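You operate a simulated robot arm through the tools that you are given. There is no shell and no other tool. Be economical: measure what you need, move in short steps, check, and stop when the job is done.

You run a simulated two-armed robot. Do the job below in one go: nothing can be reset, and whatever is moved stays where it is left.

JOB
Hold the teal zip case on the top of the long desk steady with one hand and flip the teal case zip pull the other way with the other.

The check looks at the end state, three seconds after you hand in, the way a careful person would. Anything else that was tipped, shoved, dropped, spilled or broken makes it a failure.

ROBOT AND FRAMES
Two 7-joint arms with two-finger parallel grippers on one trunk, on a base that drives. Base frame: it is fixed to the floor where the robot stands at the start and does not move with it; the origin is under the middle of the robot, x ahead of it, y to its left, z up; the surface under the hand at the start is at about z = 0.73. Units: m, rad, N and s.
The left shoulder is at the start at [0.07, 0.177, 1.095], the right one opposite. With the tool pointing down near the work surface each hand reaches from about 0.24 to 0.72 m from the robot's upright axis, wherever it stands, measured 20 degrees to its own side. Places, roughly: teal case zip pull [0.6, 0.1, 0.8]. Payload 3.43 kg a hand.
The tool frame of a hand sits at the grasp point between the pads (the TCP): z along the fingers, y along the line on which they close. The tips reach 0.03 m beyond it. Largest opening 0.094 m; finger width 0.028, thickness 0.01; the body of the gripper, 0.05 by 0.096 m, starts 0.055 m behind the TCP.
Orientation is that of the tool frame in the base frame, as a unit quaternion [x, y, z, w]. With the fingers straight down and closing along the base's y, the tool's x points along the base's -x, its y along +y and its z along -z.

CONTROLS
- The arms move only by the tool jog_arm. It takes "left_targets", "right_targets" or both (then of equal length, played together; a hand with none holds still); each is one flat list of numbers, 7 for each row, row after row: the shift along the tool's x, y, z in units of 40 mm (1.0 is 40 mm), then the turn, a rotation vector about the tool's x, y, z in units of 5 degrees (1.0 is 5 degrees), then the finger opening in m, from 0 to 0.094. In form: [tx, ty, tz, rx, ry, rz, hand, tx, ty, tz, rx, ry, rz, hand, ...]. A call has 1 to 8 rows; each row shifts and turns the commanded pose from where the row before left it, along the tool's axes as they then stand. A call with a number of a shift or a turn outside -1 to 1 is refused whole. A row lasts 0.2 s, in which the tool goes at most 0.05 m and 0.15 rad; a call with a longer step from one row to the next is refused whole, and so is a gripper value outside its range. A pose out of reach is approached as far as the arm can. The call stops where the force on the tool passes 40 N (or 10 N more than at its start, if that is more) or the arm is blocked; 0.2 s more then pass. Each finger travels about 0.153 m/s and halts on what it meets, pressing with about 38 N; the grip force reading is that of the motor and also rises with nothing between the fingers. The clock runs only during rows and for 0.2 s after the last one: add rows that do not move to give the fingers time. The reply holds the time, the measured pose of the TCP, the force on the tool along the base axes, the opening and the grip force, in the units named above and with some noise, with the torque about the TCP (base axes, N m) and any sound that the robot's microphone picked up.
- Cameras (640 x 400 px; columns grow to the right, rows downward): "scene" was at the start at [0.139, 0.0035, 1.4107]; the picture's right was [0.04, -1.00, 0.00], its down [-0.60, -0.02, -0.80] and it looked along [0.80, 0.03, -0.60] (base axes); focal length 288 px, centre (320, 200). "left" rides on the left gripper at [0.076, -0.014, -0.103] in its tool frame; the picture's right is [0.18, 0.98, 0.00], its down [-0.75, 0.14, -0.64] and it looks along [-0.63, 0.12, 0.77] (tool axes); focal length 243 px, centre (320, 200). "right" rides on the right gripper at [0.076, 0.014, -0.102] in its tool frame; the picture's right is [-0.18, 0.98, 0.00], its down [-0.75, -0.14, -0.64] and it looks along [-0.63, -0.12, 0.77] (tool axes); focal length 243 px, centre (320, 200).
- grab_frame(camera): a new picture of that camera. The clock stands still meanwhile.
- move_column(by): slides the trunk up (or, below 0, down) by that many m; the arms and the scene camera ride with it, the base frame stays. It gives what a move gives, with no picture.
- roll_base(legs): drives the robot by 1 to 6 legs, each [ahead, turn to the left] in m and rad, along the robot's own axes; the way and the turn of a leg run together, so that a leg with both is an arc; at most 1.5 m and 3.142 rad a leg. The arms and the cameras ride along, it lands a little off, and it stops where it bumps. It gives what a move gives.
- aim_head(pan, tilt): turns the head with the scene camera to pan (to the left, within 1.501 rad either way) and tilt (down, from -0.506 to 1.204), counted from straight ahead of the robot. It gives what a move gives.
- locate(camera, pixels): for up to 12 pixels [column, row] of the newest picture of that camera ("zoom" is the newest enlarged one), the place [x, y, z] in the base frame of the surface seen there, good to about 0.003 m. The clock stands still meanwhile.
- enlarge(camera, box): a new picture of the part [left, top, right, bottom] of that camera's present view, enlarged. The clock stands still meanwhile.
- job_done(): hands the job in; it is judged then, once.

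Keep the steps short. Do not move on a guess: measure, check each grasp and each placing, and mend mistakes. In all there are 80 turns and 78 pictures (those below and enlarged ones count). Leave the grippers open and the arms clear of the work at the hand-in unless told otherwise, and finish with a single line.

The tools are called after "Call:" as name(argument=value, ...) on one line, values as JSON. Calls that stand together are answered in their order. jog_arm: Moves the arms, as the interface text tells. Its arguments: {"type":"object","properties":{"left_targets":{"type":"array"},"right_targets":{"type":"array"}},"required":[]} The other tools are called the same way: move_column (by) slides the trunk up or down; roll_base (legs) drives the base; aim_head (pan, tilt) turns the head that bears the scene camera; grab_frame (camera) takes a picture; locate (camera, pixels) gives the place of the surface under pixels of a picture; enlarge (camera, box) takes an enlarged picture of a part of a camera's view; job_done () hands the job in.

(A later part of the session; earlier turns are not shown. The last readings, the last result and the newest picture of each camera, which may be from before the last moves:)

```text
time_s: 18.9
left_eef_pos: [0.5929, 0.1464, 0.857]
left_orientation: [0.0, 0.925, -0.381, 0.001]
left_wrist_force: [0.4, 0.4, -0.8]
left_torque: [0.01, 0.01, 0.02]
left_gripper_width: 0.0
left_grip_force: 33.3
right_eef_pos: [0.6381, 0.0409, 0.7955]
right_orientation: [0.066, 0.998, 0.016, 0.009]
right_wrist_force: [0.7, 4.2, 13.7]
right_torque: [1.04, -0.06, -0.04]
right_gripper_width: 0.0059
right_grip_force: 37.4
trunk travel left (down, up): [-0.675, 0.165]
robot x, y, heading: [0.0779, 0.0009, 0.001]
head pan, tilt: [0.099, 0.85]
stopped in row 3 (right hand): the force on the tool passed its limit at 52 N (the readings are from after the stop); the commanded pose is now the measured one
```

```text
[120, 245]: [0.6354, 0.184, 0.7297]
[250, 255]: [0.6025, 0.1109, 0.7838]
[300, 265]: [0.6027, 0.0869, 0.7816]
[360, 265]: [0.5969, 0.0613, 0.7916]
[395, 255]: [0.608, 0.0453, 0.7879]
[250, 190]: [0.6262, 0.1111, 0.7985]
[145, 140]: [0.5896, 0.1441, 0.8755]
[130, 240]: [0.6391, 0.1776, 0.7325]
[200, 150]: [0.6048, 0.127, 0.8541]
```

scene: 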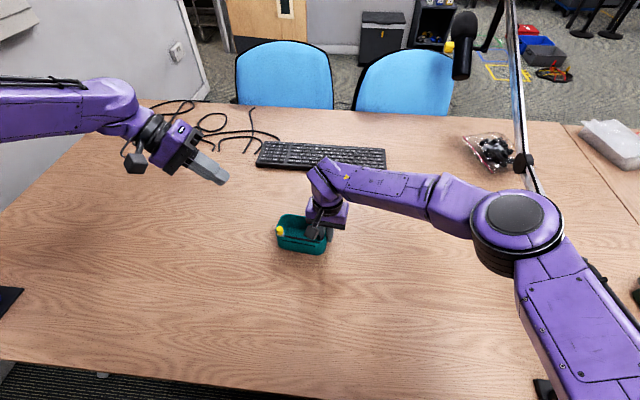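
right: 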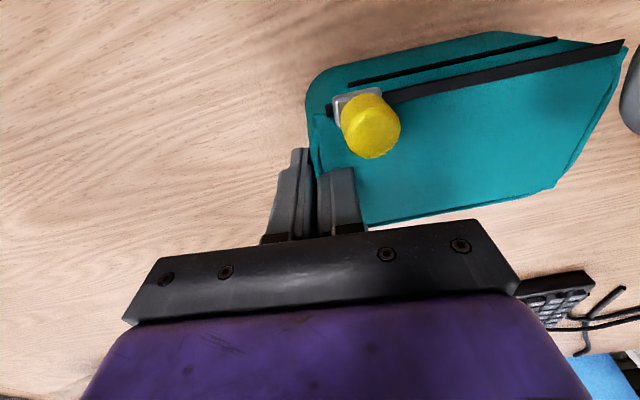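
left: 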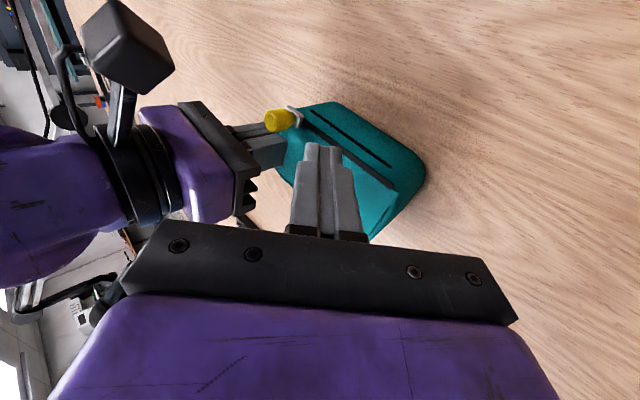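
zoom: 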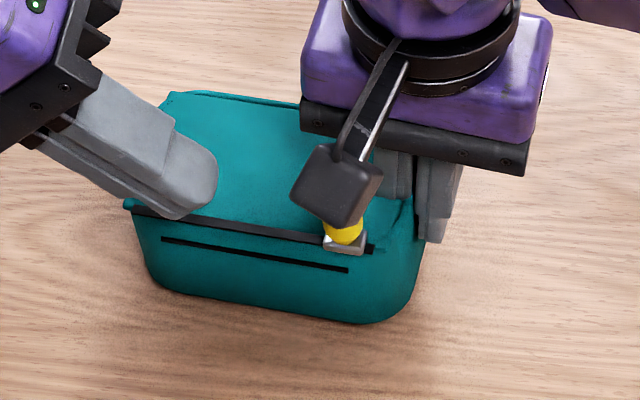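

The trapped finger jitters against the lid, so lowering won't settle it. I'll release gently, opening the fingers while shifting the hand by half the opening so the inner finger stays against the wall and only the outer one backs off.

Call:
jog_arm(right_targets=[0, -0.075, 0, 0, 0, 0, 0.012, 0, -0.05, 0, 0, 0, 0, 0.016])

Call:
enlarge(camera="scene", box=[262, 195, 352, 265])

Call:
grab_frame(camera="right")

```text
time_s: 19.5
left_eef_pos: [0.5907, 0.1472, 0.8593]
left_orientation: [0.001, 0.925, -0.381, 0.003]
left_wrist_force: [0.1, 0.1, -0.7]
left_torque: [-0.03, 0.0, 0.02]
left_gripper_width: 0.0
left_grip_force: 33.1
right_eef_pos: [0.6334, 0.0349, 0.7952]
right_orientation: [0.066, 0.998, 0.016, 0.009]
right_wrist_force: [1.3, -3.6, 41.1]
right_torque: [7.23, 0.94, -0.43]
right_gripper_width: 0.018
right_grip_force: 1.7
trunk travel left (down, up): [-0.675, 0.165]
robot x, y, heading: [0.0785, -0.0019, 0.001]
head pan, tilt: [0.099, 0.85]
```

```text
5.71 times, centred on (307, 230) of scene
```

zoom: 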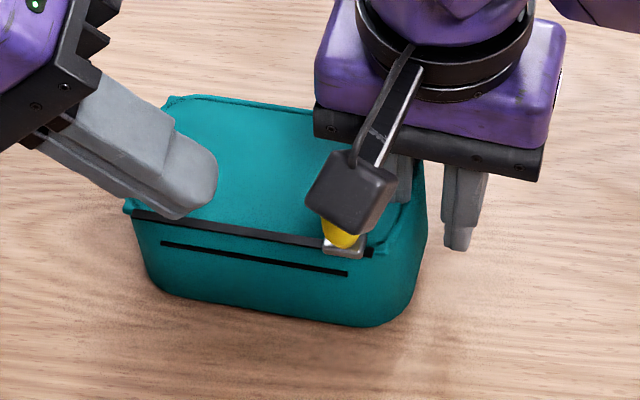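

```text
39 pictures are left
```

right: 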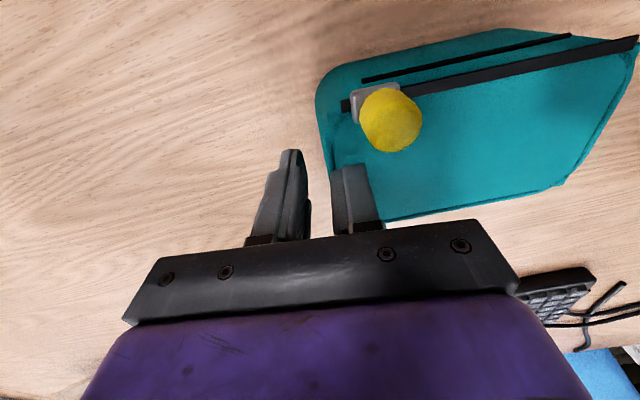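

The outer finger is free, the case has settled flat, and the lid is pressing the finger upward (41 N). Raising the right hand should relieve that, so I'll go up in small steps.

Call:
jog_arm(right_targets=[0, 0, -0.2, 0, 0, 0, 0.018, 0, 0, -0.3, 0, 0, 0, 0.018, 0, 0, -0.4, 0, 0, 0, 0.018])

Call:
enlarge(camera="scene", box=[262, 195, 352, 265])

```text
time_s: 20.3
left_eef_pos: [0.5945, 0.147, 0.8571]
left_orientation: [0.0, 0.924, -0.382, 0.0]
left_wrist_force: [0.0, -0.3, -0.2]
left_torque: [-0.01, 0.0, -0.02]
left_gripper_width: 0.0002
left_grip_force: 33.4
right_eef_pos: [0.6358, 0.0306, 0.8267]
right_orientation: [0.065, 0.998, 0.012, 0.006]
right_wrist_force: [-0.3, -0.8, -5.1]
right_torque: [-0.86, 0.06, -0.04]
right_gripper_width: 0.0179
right_grip_force: 0.1
trunk travel left (down, up): [-0.675, 0.165]
robot x, y, heading: [0.0743, 0.0031, 0.001]
head pan, tilt: [0.099, 0.85]
```

```text
5.71 times, centred on (307, 230) of scene
```

zoom: 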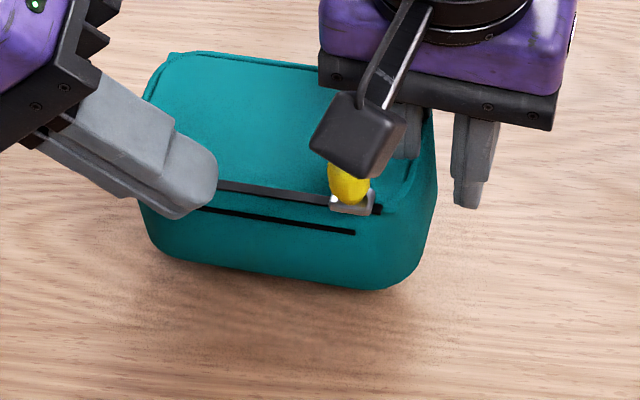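

The case rose with the finger; it's hanging on it with about 5 N. I must not drop it, so I'll lower back until it rests on the desk.

Call:
jog_arm(right_targets=[0, 0, 0.15, 0, 0, 0, 0.018, 0, 0, 0.15, 0, 0, 0, 0.018, 0, 0, 0.15, 0, 0, 0, 0.018, 0, 0, 0.1, 0, 0, 0, 0.018])

Call:
enlarge(camera="scene", box=[262, 195, 352, 265])

Call:
locate(camera="zoom", pixels=[[165, 290], [390, 305], [250, 190], [180, 110], [395, 235], [150, 210], [350, 240], [280, 120]])

```text
time_s: 21.3
left_eef_pos: [0.594, 0.1474, 0.858]
left_orientation: [-0.001, 0.924, -0.382, 0.0]
left_wrist_force: [0.6, 0.4, -0.8]
left_torque: [-0.02, 0.01, 0.0]
left_gripper_width: 0.0
left_grip_force: 32.9
right_eef_pos: [0.6358, 0.0314, 0.8058]
right_orientation: [0.065, 0.998, 0.012, 0.006]
right_wrist_force: [-0.5, 0.5, -5.3]
right_torque: [-0.81, 0.14, 0.07]
right_gripper_width: 0.0179
right_grip_force: 0.1
trunk travel left (down, up): [-0.675, 0.165]
robot x, y, heading: [0.0791, 0.0007, 0.001]
head pan, tilt: [0.099, 0.85]
```

```text
5.71 times, centred on (307, 230) of scene
```

zoom: 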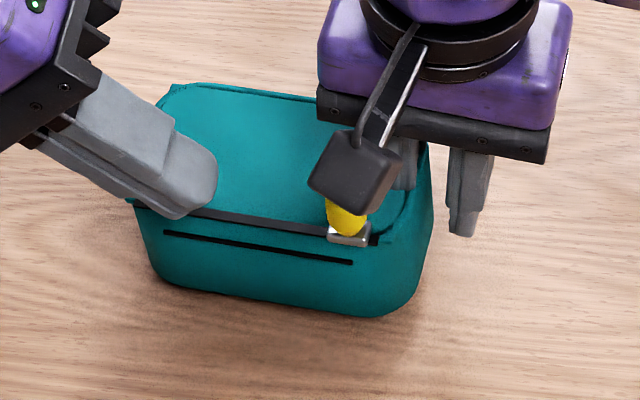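

```text
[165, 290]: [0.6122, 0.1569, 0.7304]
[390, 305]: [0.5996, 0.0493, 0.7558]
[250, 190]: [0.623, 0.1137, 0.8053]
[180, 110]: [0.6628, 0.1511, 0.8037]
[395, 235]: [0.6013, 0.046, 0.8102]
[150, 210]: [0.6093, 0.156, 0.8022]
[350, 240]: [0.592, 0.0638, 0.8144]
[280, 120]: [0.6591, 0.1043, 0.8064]
```

The case is still hanging about 8 mm up (lid z 0.804–0.806). I'll lower 10 mm more to rest it.

Call:
jog_arm(right_targets=[0, 0, 0.08, 0, 0, 0, 0.018, 0, 0, 0.08, 0, 0, 0, 0.018, 0, 0, 0.06, 0, 0, 0, 0.018])

Call:
enlarge(camera="scene", box=[262, 195, 352, 265])

Call:
grab_frame(camera="right")

Call:
locate(camera="zoom", pixels=[[250, 190], [180, 115], [395, 245], [380, 290], [280, 120]])

```text
time_s: 22.1
left_eef_pos: [0.5935, 0.1474, 0.858]
left_orientation: [0.0, 0.925, -0.381, 0.002]
left_wrist_force: [0.3, -0.4, 0.3]
left_torque: [0.0, 0.02, -0.02]
left_gripper_width: 0.0
left_grip_force: 33.1
right_eef_pos: [0.6351, 0.0322, 0.7986]
right_orientation: [0.065, 0.998, 0.014, 0.008]
right_wrist_force: [0.8, 2.4, 1.2]
right_torque: [-0.32, 0.1, -0.02]
right_gripper_width: 0.0176
right_grip_force: 0.1
trunk travel left (down, up): [-0.675, 0.165]
robot x, y, heading: [0.0776, 0.0005, 0.001]
head pan, tilt: [0.099, 0.85]
```

```text
5.71 times, centred on (307, 230) of scene
```

zoom: 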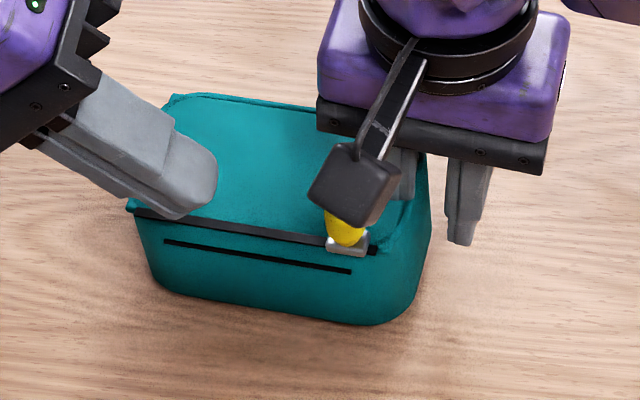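

```text
35 pictures are left
```

right: 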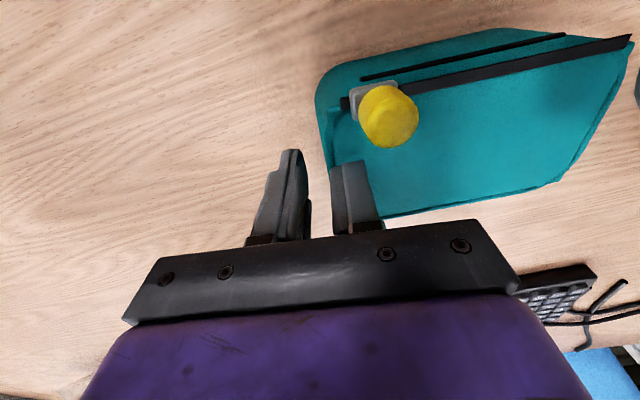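

```text
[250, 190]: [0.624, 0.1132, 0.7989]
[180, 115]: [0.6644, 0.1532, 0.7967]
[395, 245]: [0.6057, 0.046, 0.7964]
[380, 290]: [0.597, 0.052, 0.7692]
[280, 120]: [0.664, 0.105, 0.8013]
```

The case rests on the desk again. Next, the left hand presses on the lid near (0.632, 0.09) to keep the case down while the right finger is drawn out. I'll move it just above that spot first.

Call:
jog_arm(left_targets=[-0.48, -0.145, 0.55, 0, 0, 0, 0, -0.48, -0.145, 0.55, 0, 0, 0, 0, 0, 0, 0, 0, 0, 0, 0])

Call:
enlarge(camera="scene", box=[262, 185, 352, 255])

```text
time_s: 22.9
left_eef_pos: [0.6308, 0.1065, 0.838]
left_orientation: [0.0, 0.925, -0.381, 0.001]
left_wrist_force: [-0.3, 0.7, -0.9]
left_torque: [0.0, -0.02, 0.02]
left_gripper_width: 0.0
left_grip_force: 33.1
right_eef_pos: [0.6347, 0.032, 0.7992]
right_orientation: [0.065, 0.998, 0.014, 0.008]
right_wrist_force: [2.7, 2.3, 13.6]
right_torque: [1.4, 0.14, -0.43]
right_gripper_width: 0.0183
right_grip_force: 0.1
trunk travel left (down, up): [-0.675, 0.165]
robot x, y, heading: [0.0777, -0.0026, -0.0]
head pan, tilt: [0.099, 0.85]
```

```text
5.71 times, centred on (307, 220) of scene
```

zoom: 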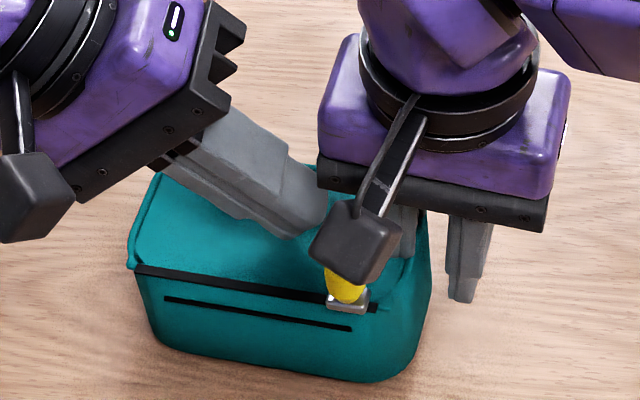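

The left tip is about 10 mm above the lid. I'll lower it in 3 mm rows until it presses lightly.

Call:
jog_arm(left_targets=[0, 0.053, 0.053, 0, 0, 0, 0, 0, 0.053, 0.053, 0, 0, 0, 0, 0, 0.053, 0.053, 0, 0, 0, 0, 0, 0.035, 0.035, 0, 0, 0, 0])

```text
time_s: 23.9
left_eef_pos: [0.6307, 0.1063, 0.8281]
left_orientation: [0.0, 0.924, -0.383, 0.003]
left_wrist_force: [-4.7, 3.4, 16.3]
left_torque: [-0.16, 0.16, -0.11]
left_gripper_width: 0.0
left_grip_force: 32.8
right_eef_pos: [0.6354, 0.0317, 0.8001]
right_orientation: [0.066, 0.998, 0.014, 0.008]
right_wrist_force: [10.5, 1.1, 15.1]
right_torque: [3.75, 0.39, -1.2]
right_gripper_width: 0.0197
right_grip_force: 1.0
trunk travel left (down, up): [-0.675, 0.165]
robot x, y, heading: [0.078, 0.0001, 0.0]
head pan, tilt: [0.099, 0.85]
```

The left hand presses with 16 N. Now I'll raise the right hand slowly with the left holding still.

Call:
jog_arm(right_targets=[0, 0, -0.12, 0, 0, 0, 0.018, 0, 0, -0.12, 0, 0, 0, 0.018, 0, 0, -0.12, 0, 0, 0, 0.018])

Call:
enlarge(camera="scene", box=[262, 185, 352, 255])

```text
time_s: 24.4
left_eef_pos: [0.6312, 0.1051, 0.8267]
left_orientation: [0.001, 0.923, -0.385, 0.002]
left_wrist_force: [-4.1, -0.3, 7.6]
left_torque: [-0.11, 0.16, -0.04]
left_gripper_width: 0.0
left_grip_force: 32.7
right_eef_pos: [0.6334, 0.0313, 0.7998]
right_orientation: [0.066, 0.998, 0.01, 0.007]
right_wrist_force: [3.5, 5.1, -2.0]
right_torque: [0.68, 0.2, -0.3]
right_gripper_width: 0.0205
right_grip_force: 2.6
trunk travel left (down, up): [-0.675, 0.165]
robot x, y, heading: [0.0766, 0.0013, 0.002]
head pan, tilt: [0.099, 0.85]
stopped in row 2 (left hand): the force on the tool passed its limit at 50 N (the readings are from after the stop); the commanded pose is now the measured one
```

```text
5.71 times, centred on (307, 220) of scene
```

zoom: 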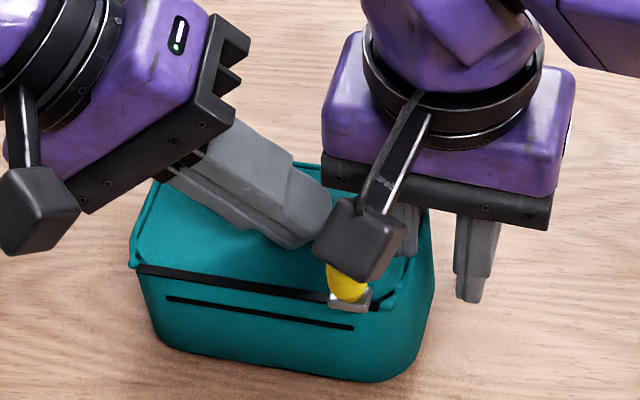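

The finger is trapped by the snapped-shut lid, and forcing it isn't wise. Instead I'll have the left hand grip the knob, slide it back a little to reopen the lid, free the right finger, then close it again while holding the case from outside. First I'll back the left hand away and start turning its jaw by 90°.

Call:
jog_arm(left_targets=[0, 0, -0.5, 0, 0, 0, 0, 0, 0, -1, 0, 0, 0, 0, 0, 0, -1, 0, 0, 0, 0, 0, 0, -1, 0, 0, 0, 0.026, 0, 0, 0, 0, 0, 1, 0.026, 0, 0, 0, 0, 0, 1, 0.026, 0, 0, 0, 0, 0, 1, 0.026, 0, 0, 0, 0, 0, 1, 0.026])

Call:
jog_arm(left_targets=[0, 0, 0, 0, 0, 1, 0.026, 0, 0, 0, 0, 0, 1, 0.026, 0, 0, 0, 0, 0, 1, 0.026, 0, 0, 0, 0, 0, 1, 0.026, 0, 0, 0, 0, 0, 1, 0.026, 0, 0, 0, 0, 0, 1, 0.026, 0, 0, 0, 0, 0, 1, 0.026, 0, 0, 0, 0, 0, 1, 0.026])

Call:
grab_frame(camera="scene")

```text
time_s: 26.2
left_eef_pos: [0.6319, 0.2051, 0.9253]
left_orientation: [0.162, 0.909, -0.377, 0.069]
left_wrist_force: [-0.5, -0.2, 0.4]
left_torque: [-0.01, 0.02, 0.03]
left_gripper_width: 0.0261
left_grip_force: 0.0
right_eef_pos: [0.6335, 0.0293, 0.8006]
right_orientation: [0.066, 0.998, 0.009, 0.007]
right_wrist_force: [1.3, 3.1, 5.3]
right_torque: [0.7, 0.11, -0.2]
right_gripper_width: 0.0194
right_grip_force: 1.6
trunk travel left (down, up): [-0.675, 0.165]
robot x, y, heading: [0.0775, 0.0002, -0.0]
head pan, tilt: [0.099, 0.85]
```

```text
time_s: 28.0
left_eef_pos: [0.6322, 0.2049, 0.9263]
left_orientation: [0.463, 0.799, -0.331, 0.192]
left_wrist_force: [-0.1, 0.5, -0.5]
left_torque: [0.01, -0.03, -0.04]
left_gripper_width: 0.026
left_grip_force: 0.1
right_eef_pos: [0.6343, 0.0308, 0.8002]
right_orientation: [0.065, 0.998, 0.01, 0.007]
right_wrist_force: [1.7, 2.5, 13.8]
right_torque: [2.14, 0.27, -0.32]
right_gripper_width: 0.0199
right_grip_force: 1.3
trunk travel left (down, up): [-0.675, 0.165]
robot x, y, heading: [0.0776, 0.0005, -0.001]
head pan, tilt: [0.099, 0.85]
```

```text
32 pictures are left
```

scene: 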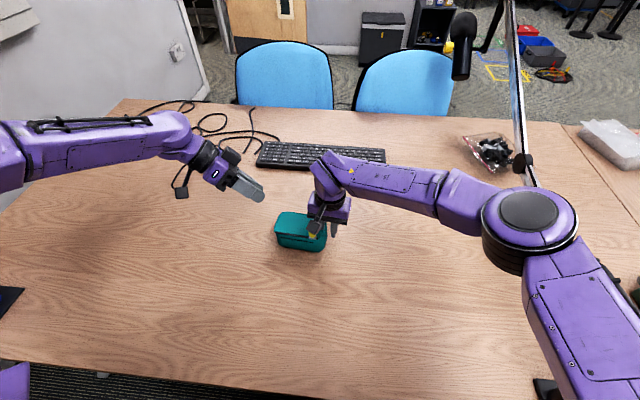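

60° of the turn is done and the path is clear. I'll finish the remaining 30° and add 10° of lean, for 55° in total.

Call:
jog_arm(left_targets=[0, 0, 0, 0, 0, 1, 0.026, 0, 0, 0, 0, 0, 1, 0.026, 0, 0, 0, 0, 0, 1, 0.026, 0, 0, 0, 0, 0, 1, 0.026, 0, 0, 0, 0, 0, 1, 0.026, 0, 0, 0, 0, 0, 1, 0.026, 0, 0, 0, 0, -1, 0, 0.026, 0, 0, 0, 0, -1, 0, 0.026])

Call:
enlarge(camera="scene", box=[272, 200, 342, 255])

Call:
locate(camera="zoom", pixels=[[370, 320], [360, 345], [330, 350], [385, 285], [300, 330], [380, 340], [340, 290], [200, 130]])

```text
time_s: 29.8
left_eef_pos: [0.632, 0.2045, 0.9262]
left_orientation: [0.628, 0.626, -0.326, 0.329]
left_wrist_force: [0.7, -0.9, 0.9]
left_torque: [0.0, 0.02, 0.03]
left_gripper_width: 0.0261
left_grip_force: 0.1
right_eef_pos: [0.6337, 0.0307, 0.7999]
right_orientation: [0.065, 0.998, 0.009, 0.006]
right_wrist_force: [0.7, 1.0, 12.6]
right_torque: [1.96, 0.31, -0.21]
right_gripper_width: 0.0187
right_grip_force: 0.8
trunk travel left (down, up): [-0.675, 0.165]
robot x, y, heading: [0.0806, 0.0025, -0.001]
head pan, tilt: [0.099, 0.85]
```

```text
7.27 times, centred on (307, 228) of scene
```

zoom: 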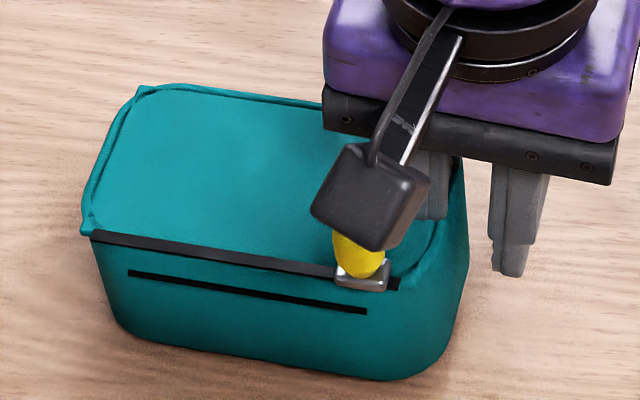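

```text
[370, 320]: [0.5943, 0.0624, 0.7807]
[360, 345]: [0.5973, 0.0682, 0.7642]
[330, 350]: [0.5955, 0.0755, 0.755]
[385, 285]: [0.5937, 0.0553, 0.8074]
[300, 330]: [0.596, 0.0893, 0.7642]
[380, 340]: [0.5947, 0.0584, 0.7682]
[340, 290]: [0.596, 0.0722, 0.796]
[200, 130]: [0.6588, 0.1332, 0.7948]
```

Now I'll locate the knob precisely from the left camera.

Call:
grab_frame(camera="left")

```text
30 pictures are left
```

left: 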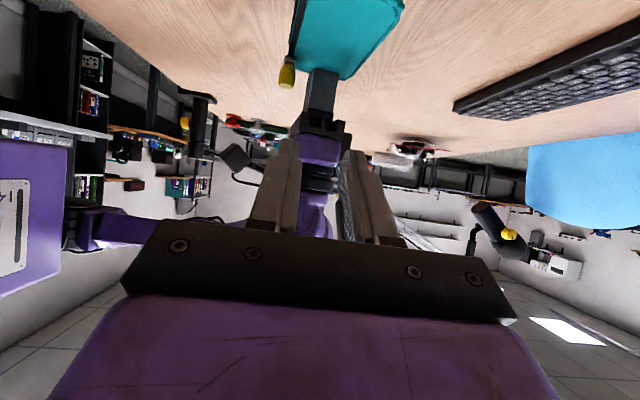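

Call:
locate(camera="left", pixels=[[279, 75], [287, 75], [294, 75], [287, 86], [287, 66], [320, 80], [320, 100], [237, 155]])

Call:
locate(camera="right", pixels=[[388, 118], [364, 118], [414, 118], [388, 90], [388, 143]])

```text
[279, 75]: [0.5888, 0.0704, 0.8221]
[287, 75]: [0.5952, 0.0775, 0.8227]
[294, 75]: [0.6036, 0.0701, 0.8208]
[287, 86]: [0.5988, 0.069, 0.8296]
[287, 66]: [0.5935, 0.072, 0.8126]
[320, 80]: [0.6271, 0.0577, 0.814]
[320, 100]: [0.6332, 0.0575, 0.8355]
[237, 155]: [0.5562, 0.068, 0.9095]
```

```text
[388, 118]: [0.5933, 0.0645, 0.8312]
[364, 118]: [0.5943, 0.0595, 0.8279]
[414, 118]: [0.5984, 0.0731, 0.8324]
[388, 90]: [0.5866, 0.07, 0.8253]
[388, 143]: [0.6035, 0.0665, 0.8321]
```

The knob centre is (0.596, 0.068), with its top at z≈0.83. I'll move the left hand (opening 26 mm) to a pre-grasp at (0.596, 0.16, 0.839).

Call:
jog_arm(left_targets=[0.381, -0.3, 0.72, 0, 0, 0, 0.028, 0.381, -0.3, 0.72, 0, 0, 0, 0.028, 0.381, -0.3, 0.72, 0, 0, 0, 0.028, 0, 0, 0, 0, 0, 0, 0.028])

Call:
enlarge(camera="scene", box=[252, 180, 352, 260])

Call:
grab_frame(camera="left")

```text
time_s: 30.8
left_eef_pos: [0.5955, 0.1603, 0.8395]
left_orientation: [0.628, 0.626, -0.325, 0.328]
left_wrist_force: [0.4, -0.6, 0.0]
left_torque: [0.02, 0.0, -0.01]
left_gripper_width: 0.0279
left_grip_force: 0.1
right_eef_pos: [0.6336, 0.0309, 0.8002]
right_orientation: [0.065, 0.998, 0.009, 0.007]
right_wrist_force: [0.4, 1.4, 12.2]
right_torque: [1.81, 0.33, -0.13]
right_gripper_width: 0.0189
right_grip_force: 0.6
trunk travel left (down, up): [-0.675, 0.165]
robot x, y, heading: [0.0778, 0.0017, -0.002]
head pan, tilt: [0.099, 0.85]
```

```text
5.00 times, centred on (302, 220) of scene
```

zoom: 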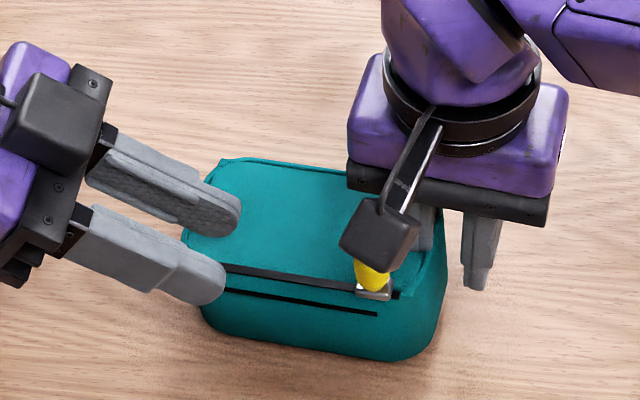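

```text
28 pictures are left
```

left: 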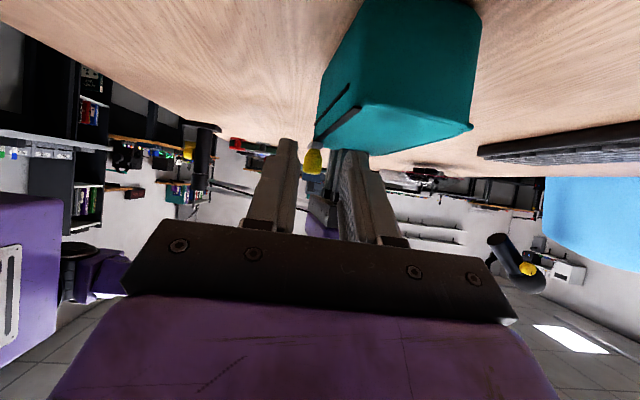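

The knob lies between the two fingers in the left view (column 313, with the fingers near 285 and 345). I'll advance 0.05 m toward it and check.

Call:
jog_arm(left_targets=[-0.287, 0, 0.41, 0, 0, 0, 0.028, -0.287, 0, 0.41, 0, 0, 0, 0.028, -0.144, 0, 0.205, 0, 0, 0, 0.028])

Call:
enlarge(camera="scene", box=[262, 190, 342, 250])

Call:
enlarge(camera="left", box=[220, 80, 440, 260])

```text
time_s: 31.6
left_eef_pos: [0.5946, 0.1109, 0.8397]
left_orientation: [0.628, 0.626, -0.327, 0.328]
left_wrist_force: [0.6, 0.4, 0.8]
left_torque: [0.0, -0.03, -0.02]
left_gripper_width: 0.0281
left_grip_force: 0.1
right_eef_pos: [0.6337, 0.03, 0.8004]
right_orientation: [0.066, 0.998, 0.01, 0.005]
right_wrist_force: [0.4, 1.8, 10.9]
right_torque: [1.68, 0.32, -0.06]
right_gripper_width: 0.0188
right_grip_force: 0.7
trunk travel left (down, up): [-0.675, 0.165]
robot x, y, heading: [0.0797, 0.0002, -0.0]
head pan, tilt: [0.099, 0.85]
```

```text
6.67 times, centred on (302, 220) of scene
```

zoom: 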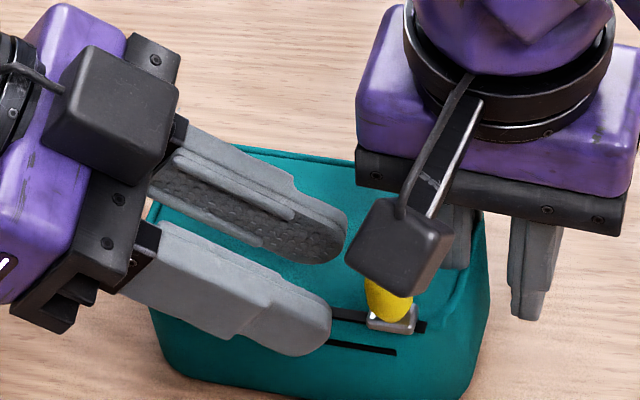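

```text
2.22 times, centred on (330, 170) of left
```

zoom: 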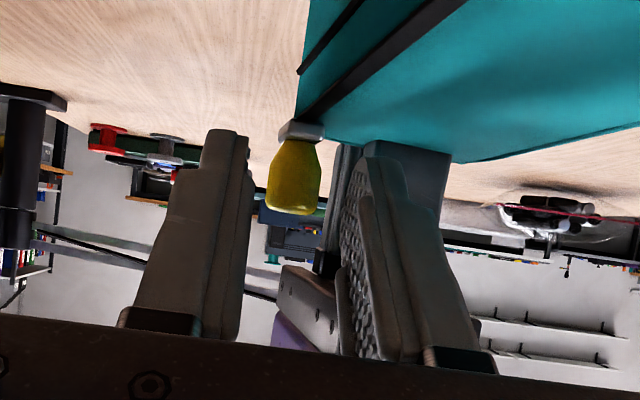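

The knob fits between the fingers. I'll advance 0.025 m more so the tips flank it.

Call:
jog_arm(left_targets=[-0.18, 0, 0.256, 0, 0, 0, 0.028, -0.18, 0, 0.256, 0, 0, 0, 0.028])

Call:
enlarge(camera="left", box=[220, 80, 440, 260])

Call:
enlarge(camera="right", box=[270, 20, 530, 220])

```text
time_s: 32.2
left_eef_pos: [0.597, 0.0859, 0.839]
left_orientation: [0.628, 0.625, -0.327, 0.328]
left_wrist_force: [0.9, 0.1, -0.8]
left_torque: [-0.02, -0.04, 0.02]
left_gripper_width: 0.028
left_grip_force: 0.0
right_eef_pos: [0.634, 0.0301, 0.8006]
right_orientation: [0.066, 0.998, 0.009, 0.006]
right_wrist_force: [0.2, 0.4, 10.1]
right_torque: [1.55, 0.31, -0.02]
right_gripper_width: 0.0187
right_grip_force: 0.7
trunk travel left (down, up): [-0.675, 0.165]
robot x, y, heading: [0.076, -0.0027, -0.003]
head pan, tilt: [0.099, 0.85]
```

```text
2.22 times, centred on (330, 170) of left
```

zoom: 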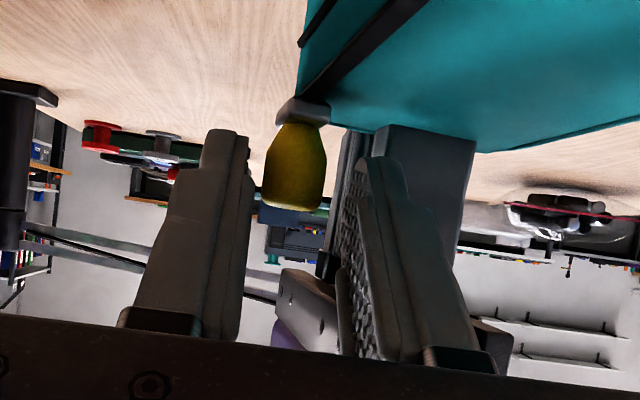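

```text
2.00 times, centred on (400, 120) of right
```

zoom: 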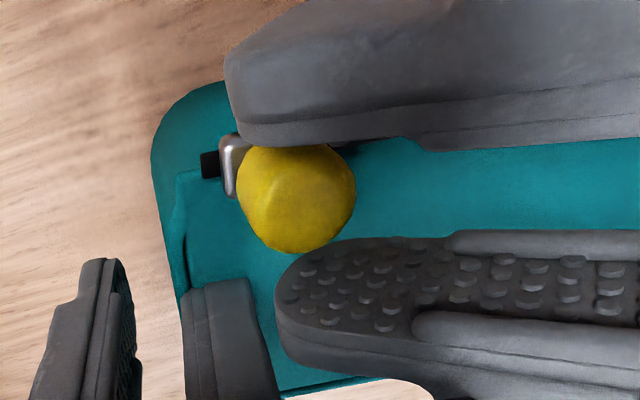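

The fingers flank the knob, which is slightly nearer the -x finger. I'll shift 3 mm toward -x and close.

Call:
jog_arm(left_targets=[0, -0.075, 0, 0, 0, 0, 0.024, 0, 0, 0, 0, 0, 0, 0.012, 0, 0, 0, 0, 0, 0, 0.005, 0, 0, 0, 0, 0, 0, 0.005])

Call:
enlarge(camera="right", box=[270, 20, 530, 220])

```text
time_s: 33.2
left_eef_pos: [0.5954, 0.0863, 0.84]
left_orientation: [0.628, 0.626, -0.325, 0.328]
left_wrist_force: [14.2, -1.1, -4.2]
left_torque: [0.33, -0.24, 0.35]
left_gripper_width: 0.0155
left_grip_force: 38.1
right_eef_pos: [0.6344, 0.0304, 0.8001]
right_orientation: [0.065, 0.998, 0.011, 0.006]
right_wrist_force: [-11.5, 0.8, 16.8]
right_torque: [1.47, 0.06, 0.05]
right_gripper_width: 0.0181
right_grip_force: 0.2
trunk travel left (down, up): [-0.675, 0.165]
robot x, y, heading: [0.0777, 0.0023, -0.004]
head pan, tilt: [0.099, 0.85]
```

```text
2.00 times, centred on (400, 120) of right
```

zoom: 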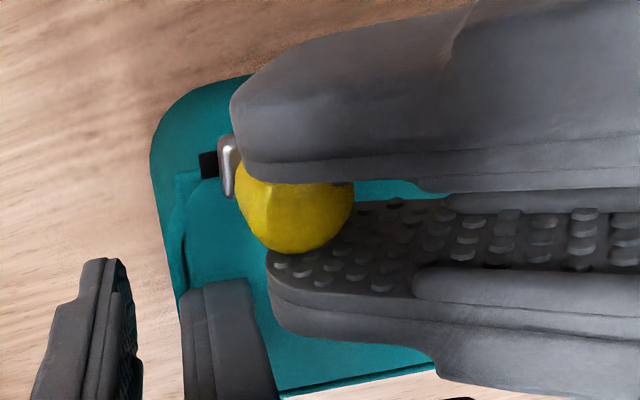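

The knob is gripped (15.5 mm, 38 N). I'll ease the 14 N sideways load by 2 mm and slide the knob back 20 mm along the track.

Call:
jog_arm(left_targets=[0, 0.06, 0, 0, 0, 0, 0.005, 0.142, 0.03, -0.203, 0, 0, 0, 0.005, 0.142, 0.03, -0.203, 0, 0, 0, 0.005, 0, 0, 0, 0, 0, 0, 0.005])

Call:
grab_frame(camera="right")

```text
time_s: 34.2
left_eef_pos: [0.599, 0.1045, 0.8408]
left_orientation: [0.628, 0.625, -0.327, 0.328]
left_wrist_force: [0.2, 0.5, -2.5]
left_torque: [0.06, 0.06, 0.02]
left_gripper_width: 0.0153
left_grip_force: 38.1
right_eef_pos: [0.6341, 0.0295, 0.7999]
right_orientation: [0.066, 0.998, 0.009, 0.006]
right_wrist_force: [0.1, 0.8, 0.5]
right_torque: [-0.04, 0.0, 0.03]
right_gripper_width: 0.0181
right_grip_force: 0.1
trunk travel left (down, up): [-0.675, 0.165]
robot x, y, heading: [0.0779, -0.0016, 0.001]
head pan, tilt: [0.099, 0.85]
```

```text
22 pictures are left
```

right: 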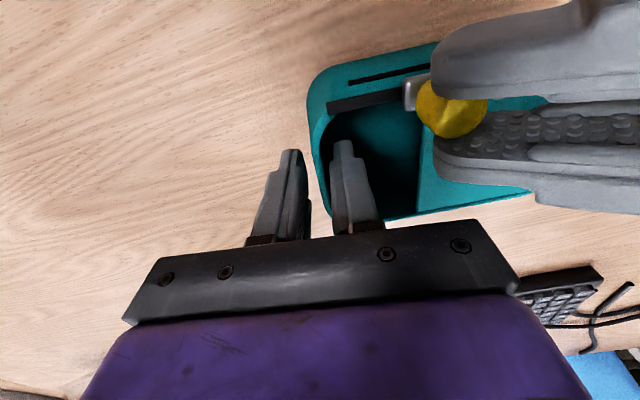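

The lid has retracted and the right hand's load is gone. I'll raise the right hand 0.06 m straight out.

Call:
jog_arm(right_targets=[0, 0, -0.3, 0, 0, 0, 0.018, 0, 0, -0.5, 0, 0, 0, 0.018, 0, 0, -0.7, 0, 0, 0, 0.018])

Call:
enlarge(camera="scene", box=[252, 180, 352, 260])

Call:
locate(camera="zoom", pixels=[[425, 260], [430, 240], [420, 215], [435, 290], [415, 340], [385, 290], [225, 300]])

```text
time_s: 35.0
left_eef_pos: [0.6007, 0.1049, 0.8406]
left_orientation: [0.627, 0.626, -0.326, 0.328]
left_wrist_force: [-0.1, 0.3, -1.6]
left_torque: [0.01, 0.06, 0.02]
left_gripper_width: 0.0155
left_grip_force: 37.9
right_eef_pos: [0.6337, 0.0287, 0.8599]
right_orientation: [0.065, 0.998, 0.009, 0.006]
right_wrist_force: [0.0, -0.6, 0.3]
right_torque: [-0.02, 0.01, 0.01]
right_gripper_width: 0.0179
right_grip_force: 0.0
trunk travel left (down, up): [-0.675, 0.165]
robot x, y, heading: [0.0797, 0.0008, -0.003]
head pan, tilt: [0.099, 0.85]
```

```text
5.00 times, centred on (302, 220) of scene
```

zoom: 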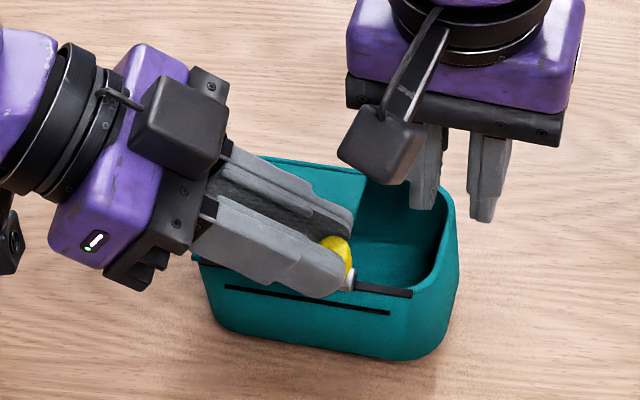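

```text
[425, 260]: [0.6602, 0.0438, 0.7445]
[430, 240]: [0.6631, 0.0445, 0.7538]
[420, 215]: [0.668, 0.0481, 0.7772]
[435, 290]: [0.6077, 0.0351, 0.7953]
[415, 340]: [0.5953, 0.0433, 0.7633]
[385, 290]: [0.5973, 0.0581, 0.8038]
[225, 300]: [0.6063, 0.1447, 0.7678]
```

The case is free and flat, essentially where it started. For the hold I'll close the right fingers and put them against the outside of the right end wall (y≈0.031), as a stop against the push. First I'll move outside and lower.

Call:
jog_arm(right_targets=[0, -0.6, 0, 0, 0, 0, 0.0, 0, 0, 0.7, 0, 0, 0, 0.0, 0, 0, 0.7, 0, 0, 0, 0.0, 0, 0, 0.7, 0, 0, 0, 0.0, 0, 0, 0, 0, 0, 0, 0.0])

Call:
grab_frame(camera="right")

```text
time_s: 36.2
left_eef_pos: [0.6006, 0.1054, 0.8399]
left_orientation: [0.628, 0.627, -0.325, 0.328]
left_wrist_force: [0.6, 0.9, -2.7]
left_torque: [0.04, 0.03, 0.03]
left_gripper_width: 0.0155
left_grip_force: 38.2
right_eef_pos: [0.6321, 0.0061, 0.7735]
right_orientation: [0.065, 0.998, 0.01, 0.006]
right_wrist_force: [-0.4, -1.2, 0.0]
right_torque: [0.0, 0.04, -0.03]
right_gripper_width: 0.0002
right_grip_force: 32.6
trunk travel left (down, up): [-0.675, 0.165]
robot x, y, heading: [0.0806, 0.0006, 0.001]
head pan, tilt: [0.099, 0.85]
```

```text
20 pictures are left
```

right: 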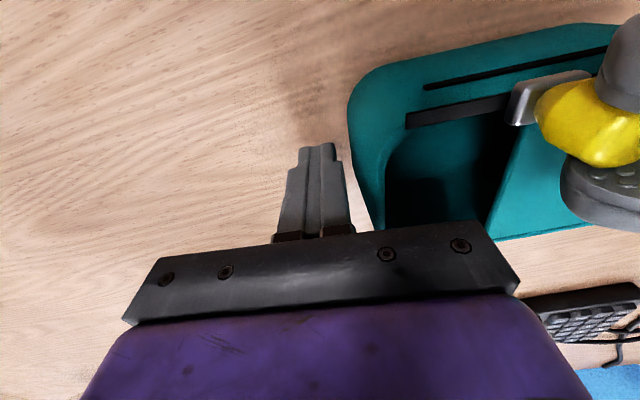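

The fingers are just outside the end wall. I'll move them toward +y in 3 mm rows until a light touch shows.

Call:
jog_arm(right_targets=[0, 0.08, 0, 0, 0, 0, 0.0, 0, 0.08, 0, 0, 0, 0, 0.0, 0, 0.08, 0, 0, 0, 0, 0.0, 0, 0.08, 0, 0, 0, 0, 0.0])

Call:
grab_frame(camera="right")

```text
time_s: 37.2
left_eef_pos: [0.5991, 0.1043, 0.8396]
left_orientation: [0.627, 0.627, -0.326, 0.329]
left_wrist_force: [0.5, 0.6, -1.3]
left_torque: [0.02, 0.07, 0.01]
left_gripper_width: 0.0156
left_grip_force: 38.2
right_eef_pos: [0.6331, 0.0183, 0.7755]
right_orientation: [0.066, 0.998, 0.009, 0.006]
right_wrist_force: [-0.2, -1.0, -0.3]
right_torque: [-0.01, 0.01, -0.03]
right_gripper_width: 0.0
right_grip_force: 33.1
trunk travel left (down, up): [-0.675, 0.165]
robot x, y, heading: [0.0784, 0.0016, 0.001]
head pan, tilt: [0.099, 0.85]
```

```text
19 pictures are left
```

right: 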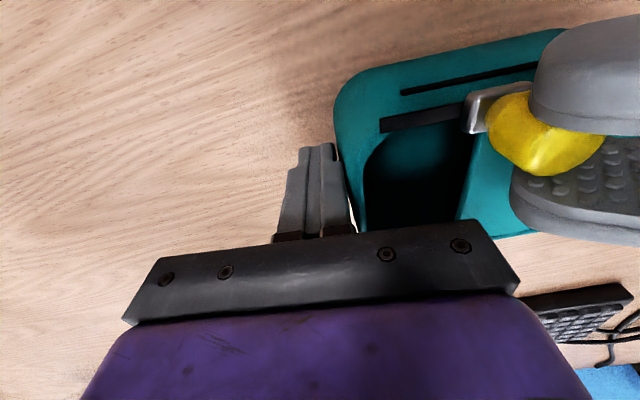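

The fingers are almost touching. I'll advance 2 mm more on the right, then slide the knob 18 mm to the right with the left hand.

Call:
jog_arm(right_targets=[0, 0.05, 0, 0, 0, 0, 0.0, 0, 0, 0, 0, 0, 0, 0, 0, 0, 0, 0, 0, 0, 0], left_targets=[0, 0, 0, 0, 0, 0, 0.005, -0.13, -0.027, 0.185, 0, 0, 0, 0.005, -0.13, -0.027, 0.185, 0, 0, 0, 0.005])

Call:
grab_frame(camera="right")

```text
time_s: 37.9
left_eef_pos: [0.6015, 0.0965, 0.8383]
left_orientation: [0.624, 0.632, -0.321, 0.329]
left_wrist_force: [0.5, 4.3, -0.6]
left_torque: [0.01, 0.03, 0.05]
left_gripper_width: 0.0157
left_grip_force: 38.2
right_eef_pos: [0.6349, 0.0149, 0.773]
right_orientation: [0.068, 0.998, 0.005, 0.006]
right_wrist_force: [-1.2, -4.7, 0.3]
right_torque: [0.2, -0.06, 0.12]
right_gripper_width: 0.0001
right_grip_force: 33.6
trunk travel left (down, up): [-0.675, 0.165]
robot x, y, heading: [0.0745, 0.0045, 0.001]
head pan, tilt: [0.099, 0.85]
stopped in row 3 (left hand): the force on the tool passed its limit at 46 N (the readings are from after the stop); the commanded pose is now the measured one
```

```text
18 pictures are left
```

right: 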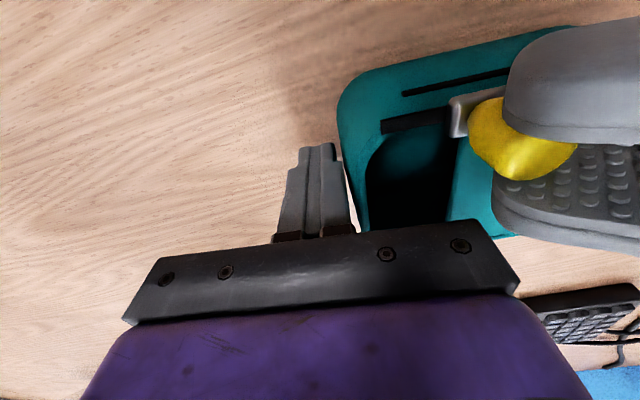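

It stopped at 46 N. The left finger met the underside of the right gripper body, because the right hand now sits lower (body bottom z≈0.83). I'll move the right hand 3 mm away, raise it 35 mm (tips at z≈0.78, still below the rim), and come back.

Call:
jog_arm(right_targets=[0, -0.1, 0, 0, 0, 0, 0.0, 0, 0, -0.45, 0, 0, 0, 0, 0, 0, -0.4, 0, 0, 0, 0, 0, 0.08, 0, 0, 0, 0, 0, 0, 0.08, 0, 0, 0, 0, 0, 0, 0.0, 0, 0, 0, 0, 0])

Call:
enlarge(camera="scene", box=[262, 180, 352, 250])

Call:
locate(camera="zoom", pixels=[[430, 300], [420, 360], [425, 275], [350, 330], [200, 310], [480, 270]])

```text
time_s: 39.3
left_eef_pos: [0.6013, 0.0965, 0.8379]
left_orientation: [0.624, 0.631, -0.322, 0.33]
left_wrist_force: [-0.5, -0.5, -0.6]
left_torque: [0.03, 0.08, -0.03]
left_gripper_width: 0.0152
left_grip_force: 38.2
right_eef_pos: [0.636, 0.0153, 0.8084]
right_orientation: [0.069, 0.998, 0.005, 0.006]
right_wrist_force: [0.6, 0.1, 1.1]
right_torque: [0.01, 0.0, 0.02]
right_gripper_width: 0.0002
right_grip_force: 33.4
trunk travel left (down, up): [-0.675, 0.165]
robot x, y, heading: [0.0792, -0.0, 0.001]
head pan, tilt: [0.099, 0.85]
```

```text
5.71 times, centred on (307, 215) of scene
```

zoom: 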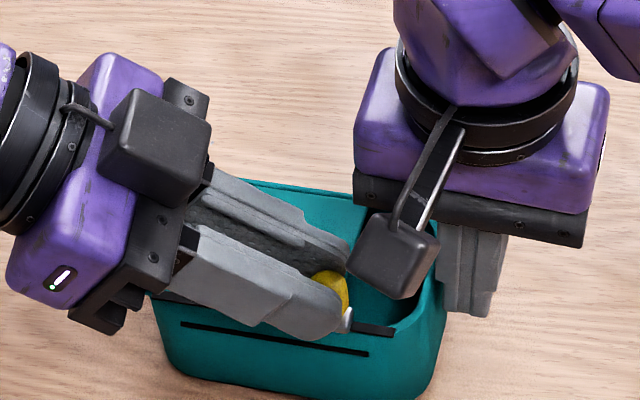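

```text
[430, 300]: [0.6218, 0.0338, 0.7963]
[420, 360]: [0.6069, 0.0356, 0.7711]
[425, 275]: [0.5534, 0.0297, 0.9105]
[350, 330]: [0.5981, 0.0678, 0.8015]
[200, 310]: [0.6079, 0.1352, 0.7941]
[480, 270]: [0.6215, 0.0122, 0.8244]
```

The end wall is at y≈0.032 and the right face at ≈0.025. I'll close that gap by 6 mm, then slide the knob 10 mm in 5 mm rows.

Call:
jog_arm(right_targets=[0, 0.08, 0, 0, 0, 0, 0.0, 0, 0.07, 0, 0, 0, 0, 0, 0, 0, 0, 0, 0, 0, 0, 0, 0, 0, 0, 0, 0, 0], left_targets=[0, 0, 0, 0, 0, 0, 0.005, 0, 0, 0, 0, 0, 0, 0.005, -0.071, -0.015, 0.102, 0, 0, 0, 0.005, -0.071, -0.015, 0.102, 0, 0, 0, 0.005])

Call:
grab_frame(camera="right")

```text
time_s: 40.3
left_eef_pos: [0.6005, 0.0874, 0.8386]
left_orientation: [0.625, 0.63, -0.322, 0.329]
left_wrist_force: [-0.8, 0.5, 2.6]
left_torque: [0.36, 0.07, -0.01]
left_gripper_width: 0.0155
left_grip_force: 38.6
right_eef_pos: [0.636, 0.0244, 0.8095]
right_orientation: [0.069, 0.998, 0.004, 0.007]
right_wrist_force: [-0.2, -1.7, 1.1]
right_torque: [-0.01, -0.01, 0.01]
right_gripper_width: 0.0
right_grip_force: 33.5
trunk travel left (down, up): [-0.675, 0.165]
robot x, y, heading: [0.078, 0.0032, -0.003]
head pan, tilt: [0.099, 0.85]
```

```text
16 pictures are left
```

right: 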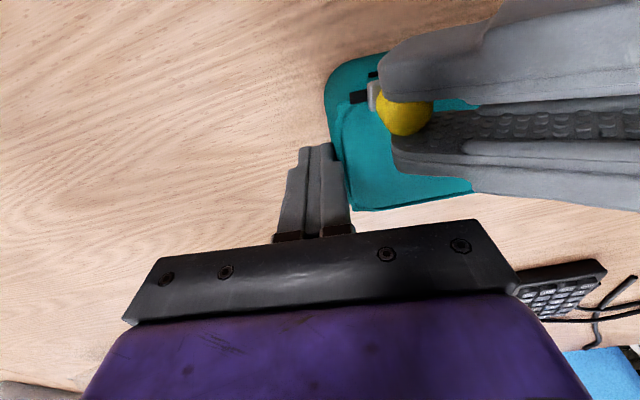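

The lid has closed fully with nothing trapped. I'll nudge the knob 6 mm more to seat it at its end stop.

Call:
jog_arm(left_targets=[-0.043, -0.009, 0.061, 0, 0, 0, 0.005, -0.043, -0.009, 0.061, 0, 0, 0, 0.005])

Call:
enlarge(camera="right", box=[290, 20, 510, 220])

```text
time_s: 40.9
left_eef_pos: [0.5982, 0.0803, 0.8382]
left_orientation: [0.624, 0.631, -0.321, 0.33]
left_wrist_force: [-0.4, 2.3, 5.8]
left_torque: [0.8, -0.01, 0.04]
left_gripper_width: 0.0155
left_grip_force: 37.5
right_eef_pos: [0.6367, 0.0232, 0.808]
right_orientation: [0.069, 0.998, 0.005, 0.006]
right_wrist_force: [-0.8, -1.2, 0.8]
right_torque: [-0.06, 0.02, 0.04]
right_gripper_width: 0.0001
right_grip_force: 33.2
trunk travel left (down, up): [-0.675, 0.165]
robot x, y, heading: [0.0784, 0.0024, -0.001]
head pan, tilt: [0.099, 0.85]
```

```text
2.00 times, centred on (400, 120) of right
```

zoom: 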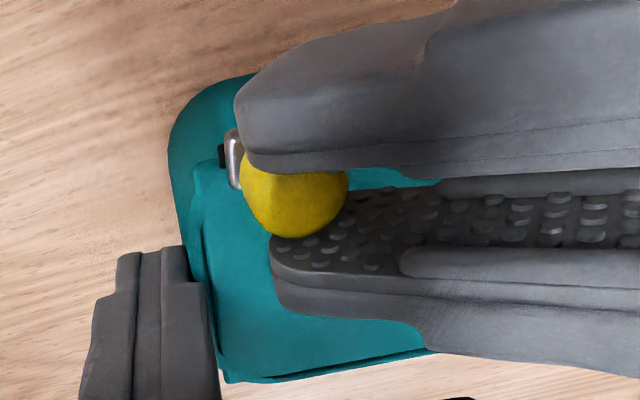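

The slider is nearly at the end, with 2–3 mm of track left. One more 4 mm nudge.

Call:
jog_arm(left_targets=[-0.057, -0.012, 0.082, 0, 0, 0, 0.005])

Call:
enlarge(camera="right", box=[290, 20, 510, 220])

```text
time_s: 41.3
left_eef_pos: [0.5984, 0.0771, 0.8378]
left_orientation: [0.625, 0.631, -0.322, 0.328]
left_wrist_force: [-1.8, 12.7, 5.0]
left_torque: [0.98, 0.03, 0.06]
left_gripper_width: 0.0157
left_grip_force: 37.5
right_eef_pos: [0.6367, 0.022, 0.8079]
right_orientation: [0.07, 0.998, 0.004, 0.007]
right_wrist_force: [3.6, -10.4, -3.9]
right_torque: [-0.38, -0.13, 0.1]
right_gripper_width: 0.0
right_grip_force: 32.4
trunk travel left (down, up): [-0.675, 0.165]
robot x, y, heading: [0.0809, 0.001, -0.004]
head pan, tilt: [0.099, 0.85]
```

```text
2.00 times, centred on (400, 120) of right
```

zoom: 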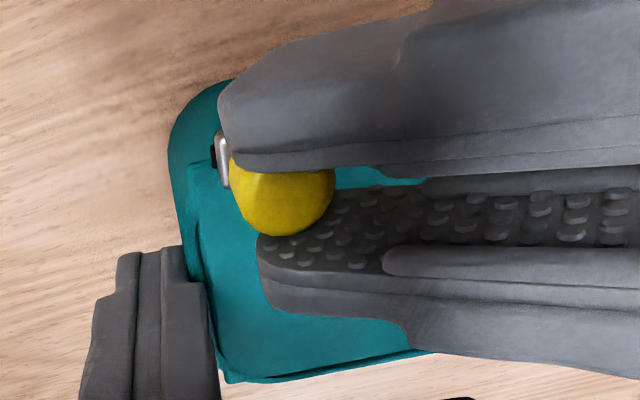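

The 12.7 N reaction, passed through to the right hand, shows the end stop. I'll open the left fingers to 34 mm, let them settle, and retract along the finger axis.

Call:
jog_arm(left_targets=[0, 0, 0, 0, 0, 0, 0.03, 0, 0, 0, 0, 0, 0, 0.034, 0, 0, -0.3, 0, 0, 0, 0.034, 0, 0, -0.7, 0, 0, 0, 0.034, 0, 0, -1, 0, 0, 0, 0.034, 0, 0, -1, 0, 0, 0, 0.034, 0, 0, -1, 0, 0, 0, 0.05])

Call:
enlarge(camera="scene", box=[252, 180, 352, 260])

Call:
enlarge(camera="right", box=[290, 20, 510, 220])

```text
time_s: 42.9
left_eef_pos: [0.5943, 0.2069, 0.9333]
left_orientation: [0.625, 0.631, -0.322, 0.329]
left_wrist_force: [1.3, 0.1, -0.5]
left_torque: [-0.02, -0.02, 0.01]
left_gripper_width: 0.05
left_grip_force: 0.1
right_eef_pos: [0.6358, 0.0236, 0.809]
right_orientation: [0.069, 0.998, 0.005, 0.006]
right_wrist_force: [-0.2, 0.0, -0.3]
right_torque: [-0.02, 0.01, 0.0]
right_gripper_width: 0.0
right_grip_force: 33.1
trunk travel left (down, up): [-0.675, 0.165]
robot x, y, heading: [0.0761, 0.0008, 0.0]
head pan, tilt: [0.099, 0.85]
```

```text
5.00 times, centred on (302, 220) of scene
```

zoom: 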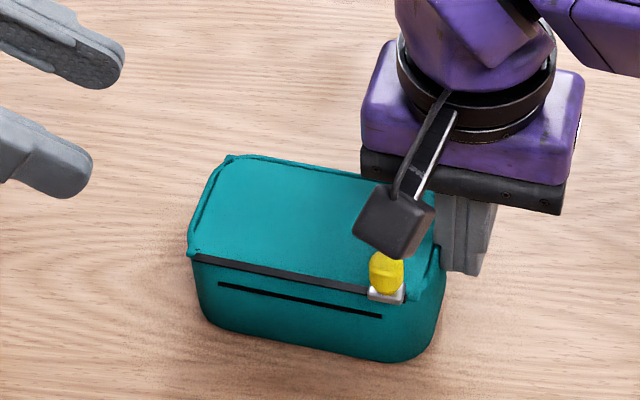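

```text
2.00 times, centred on (400, 120) of right
```

zoom: 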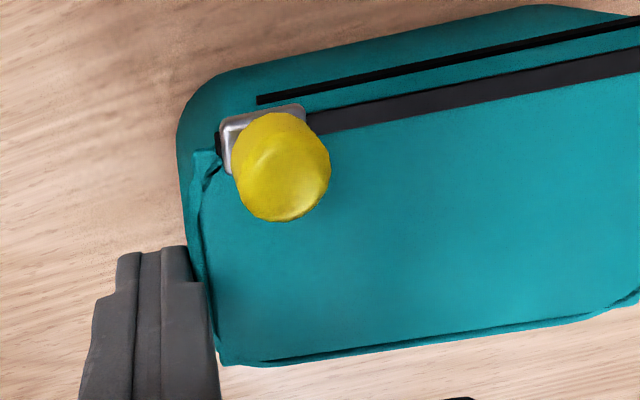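

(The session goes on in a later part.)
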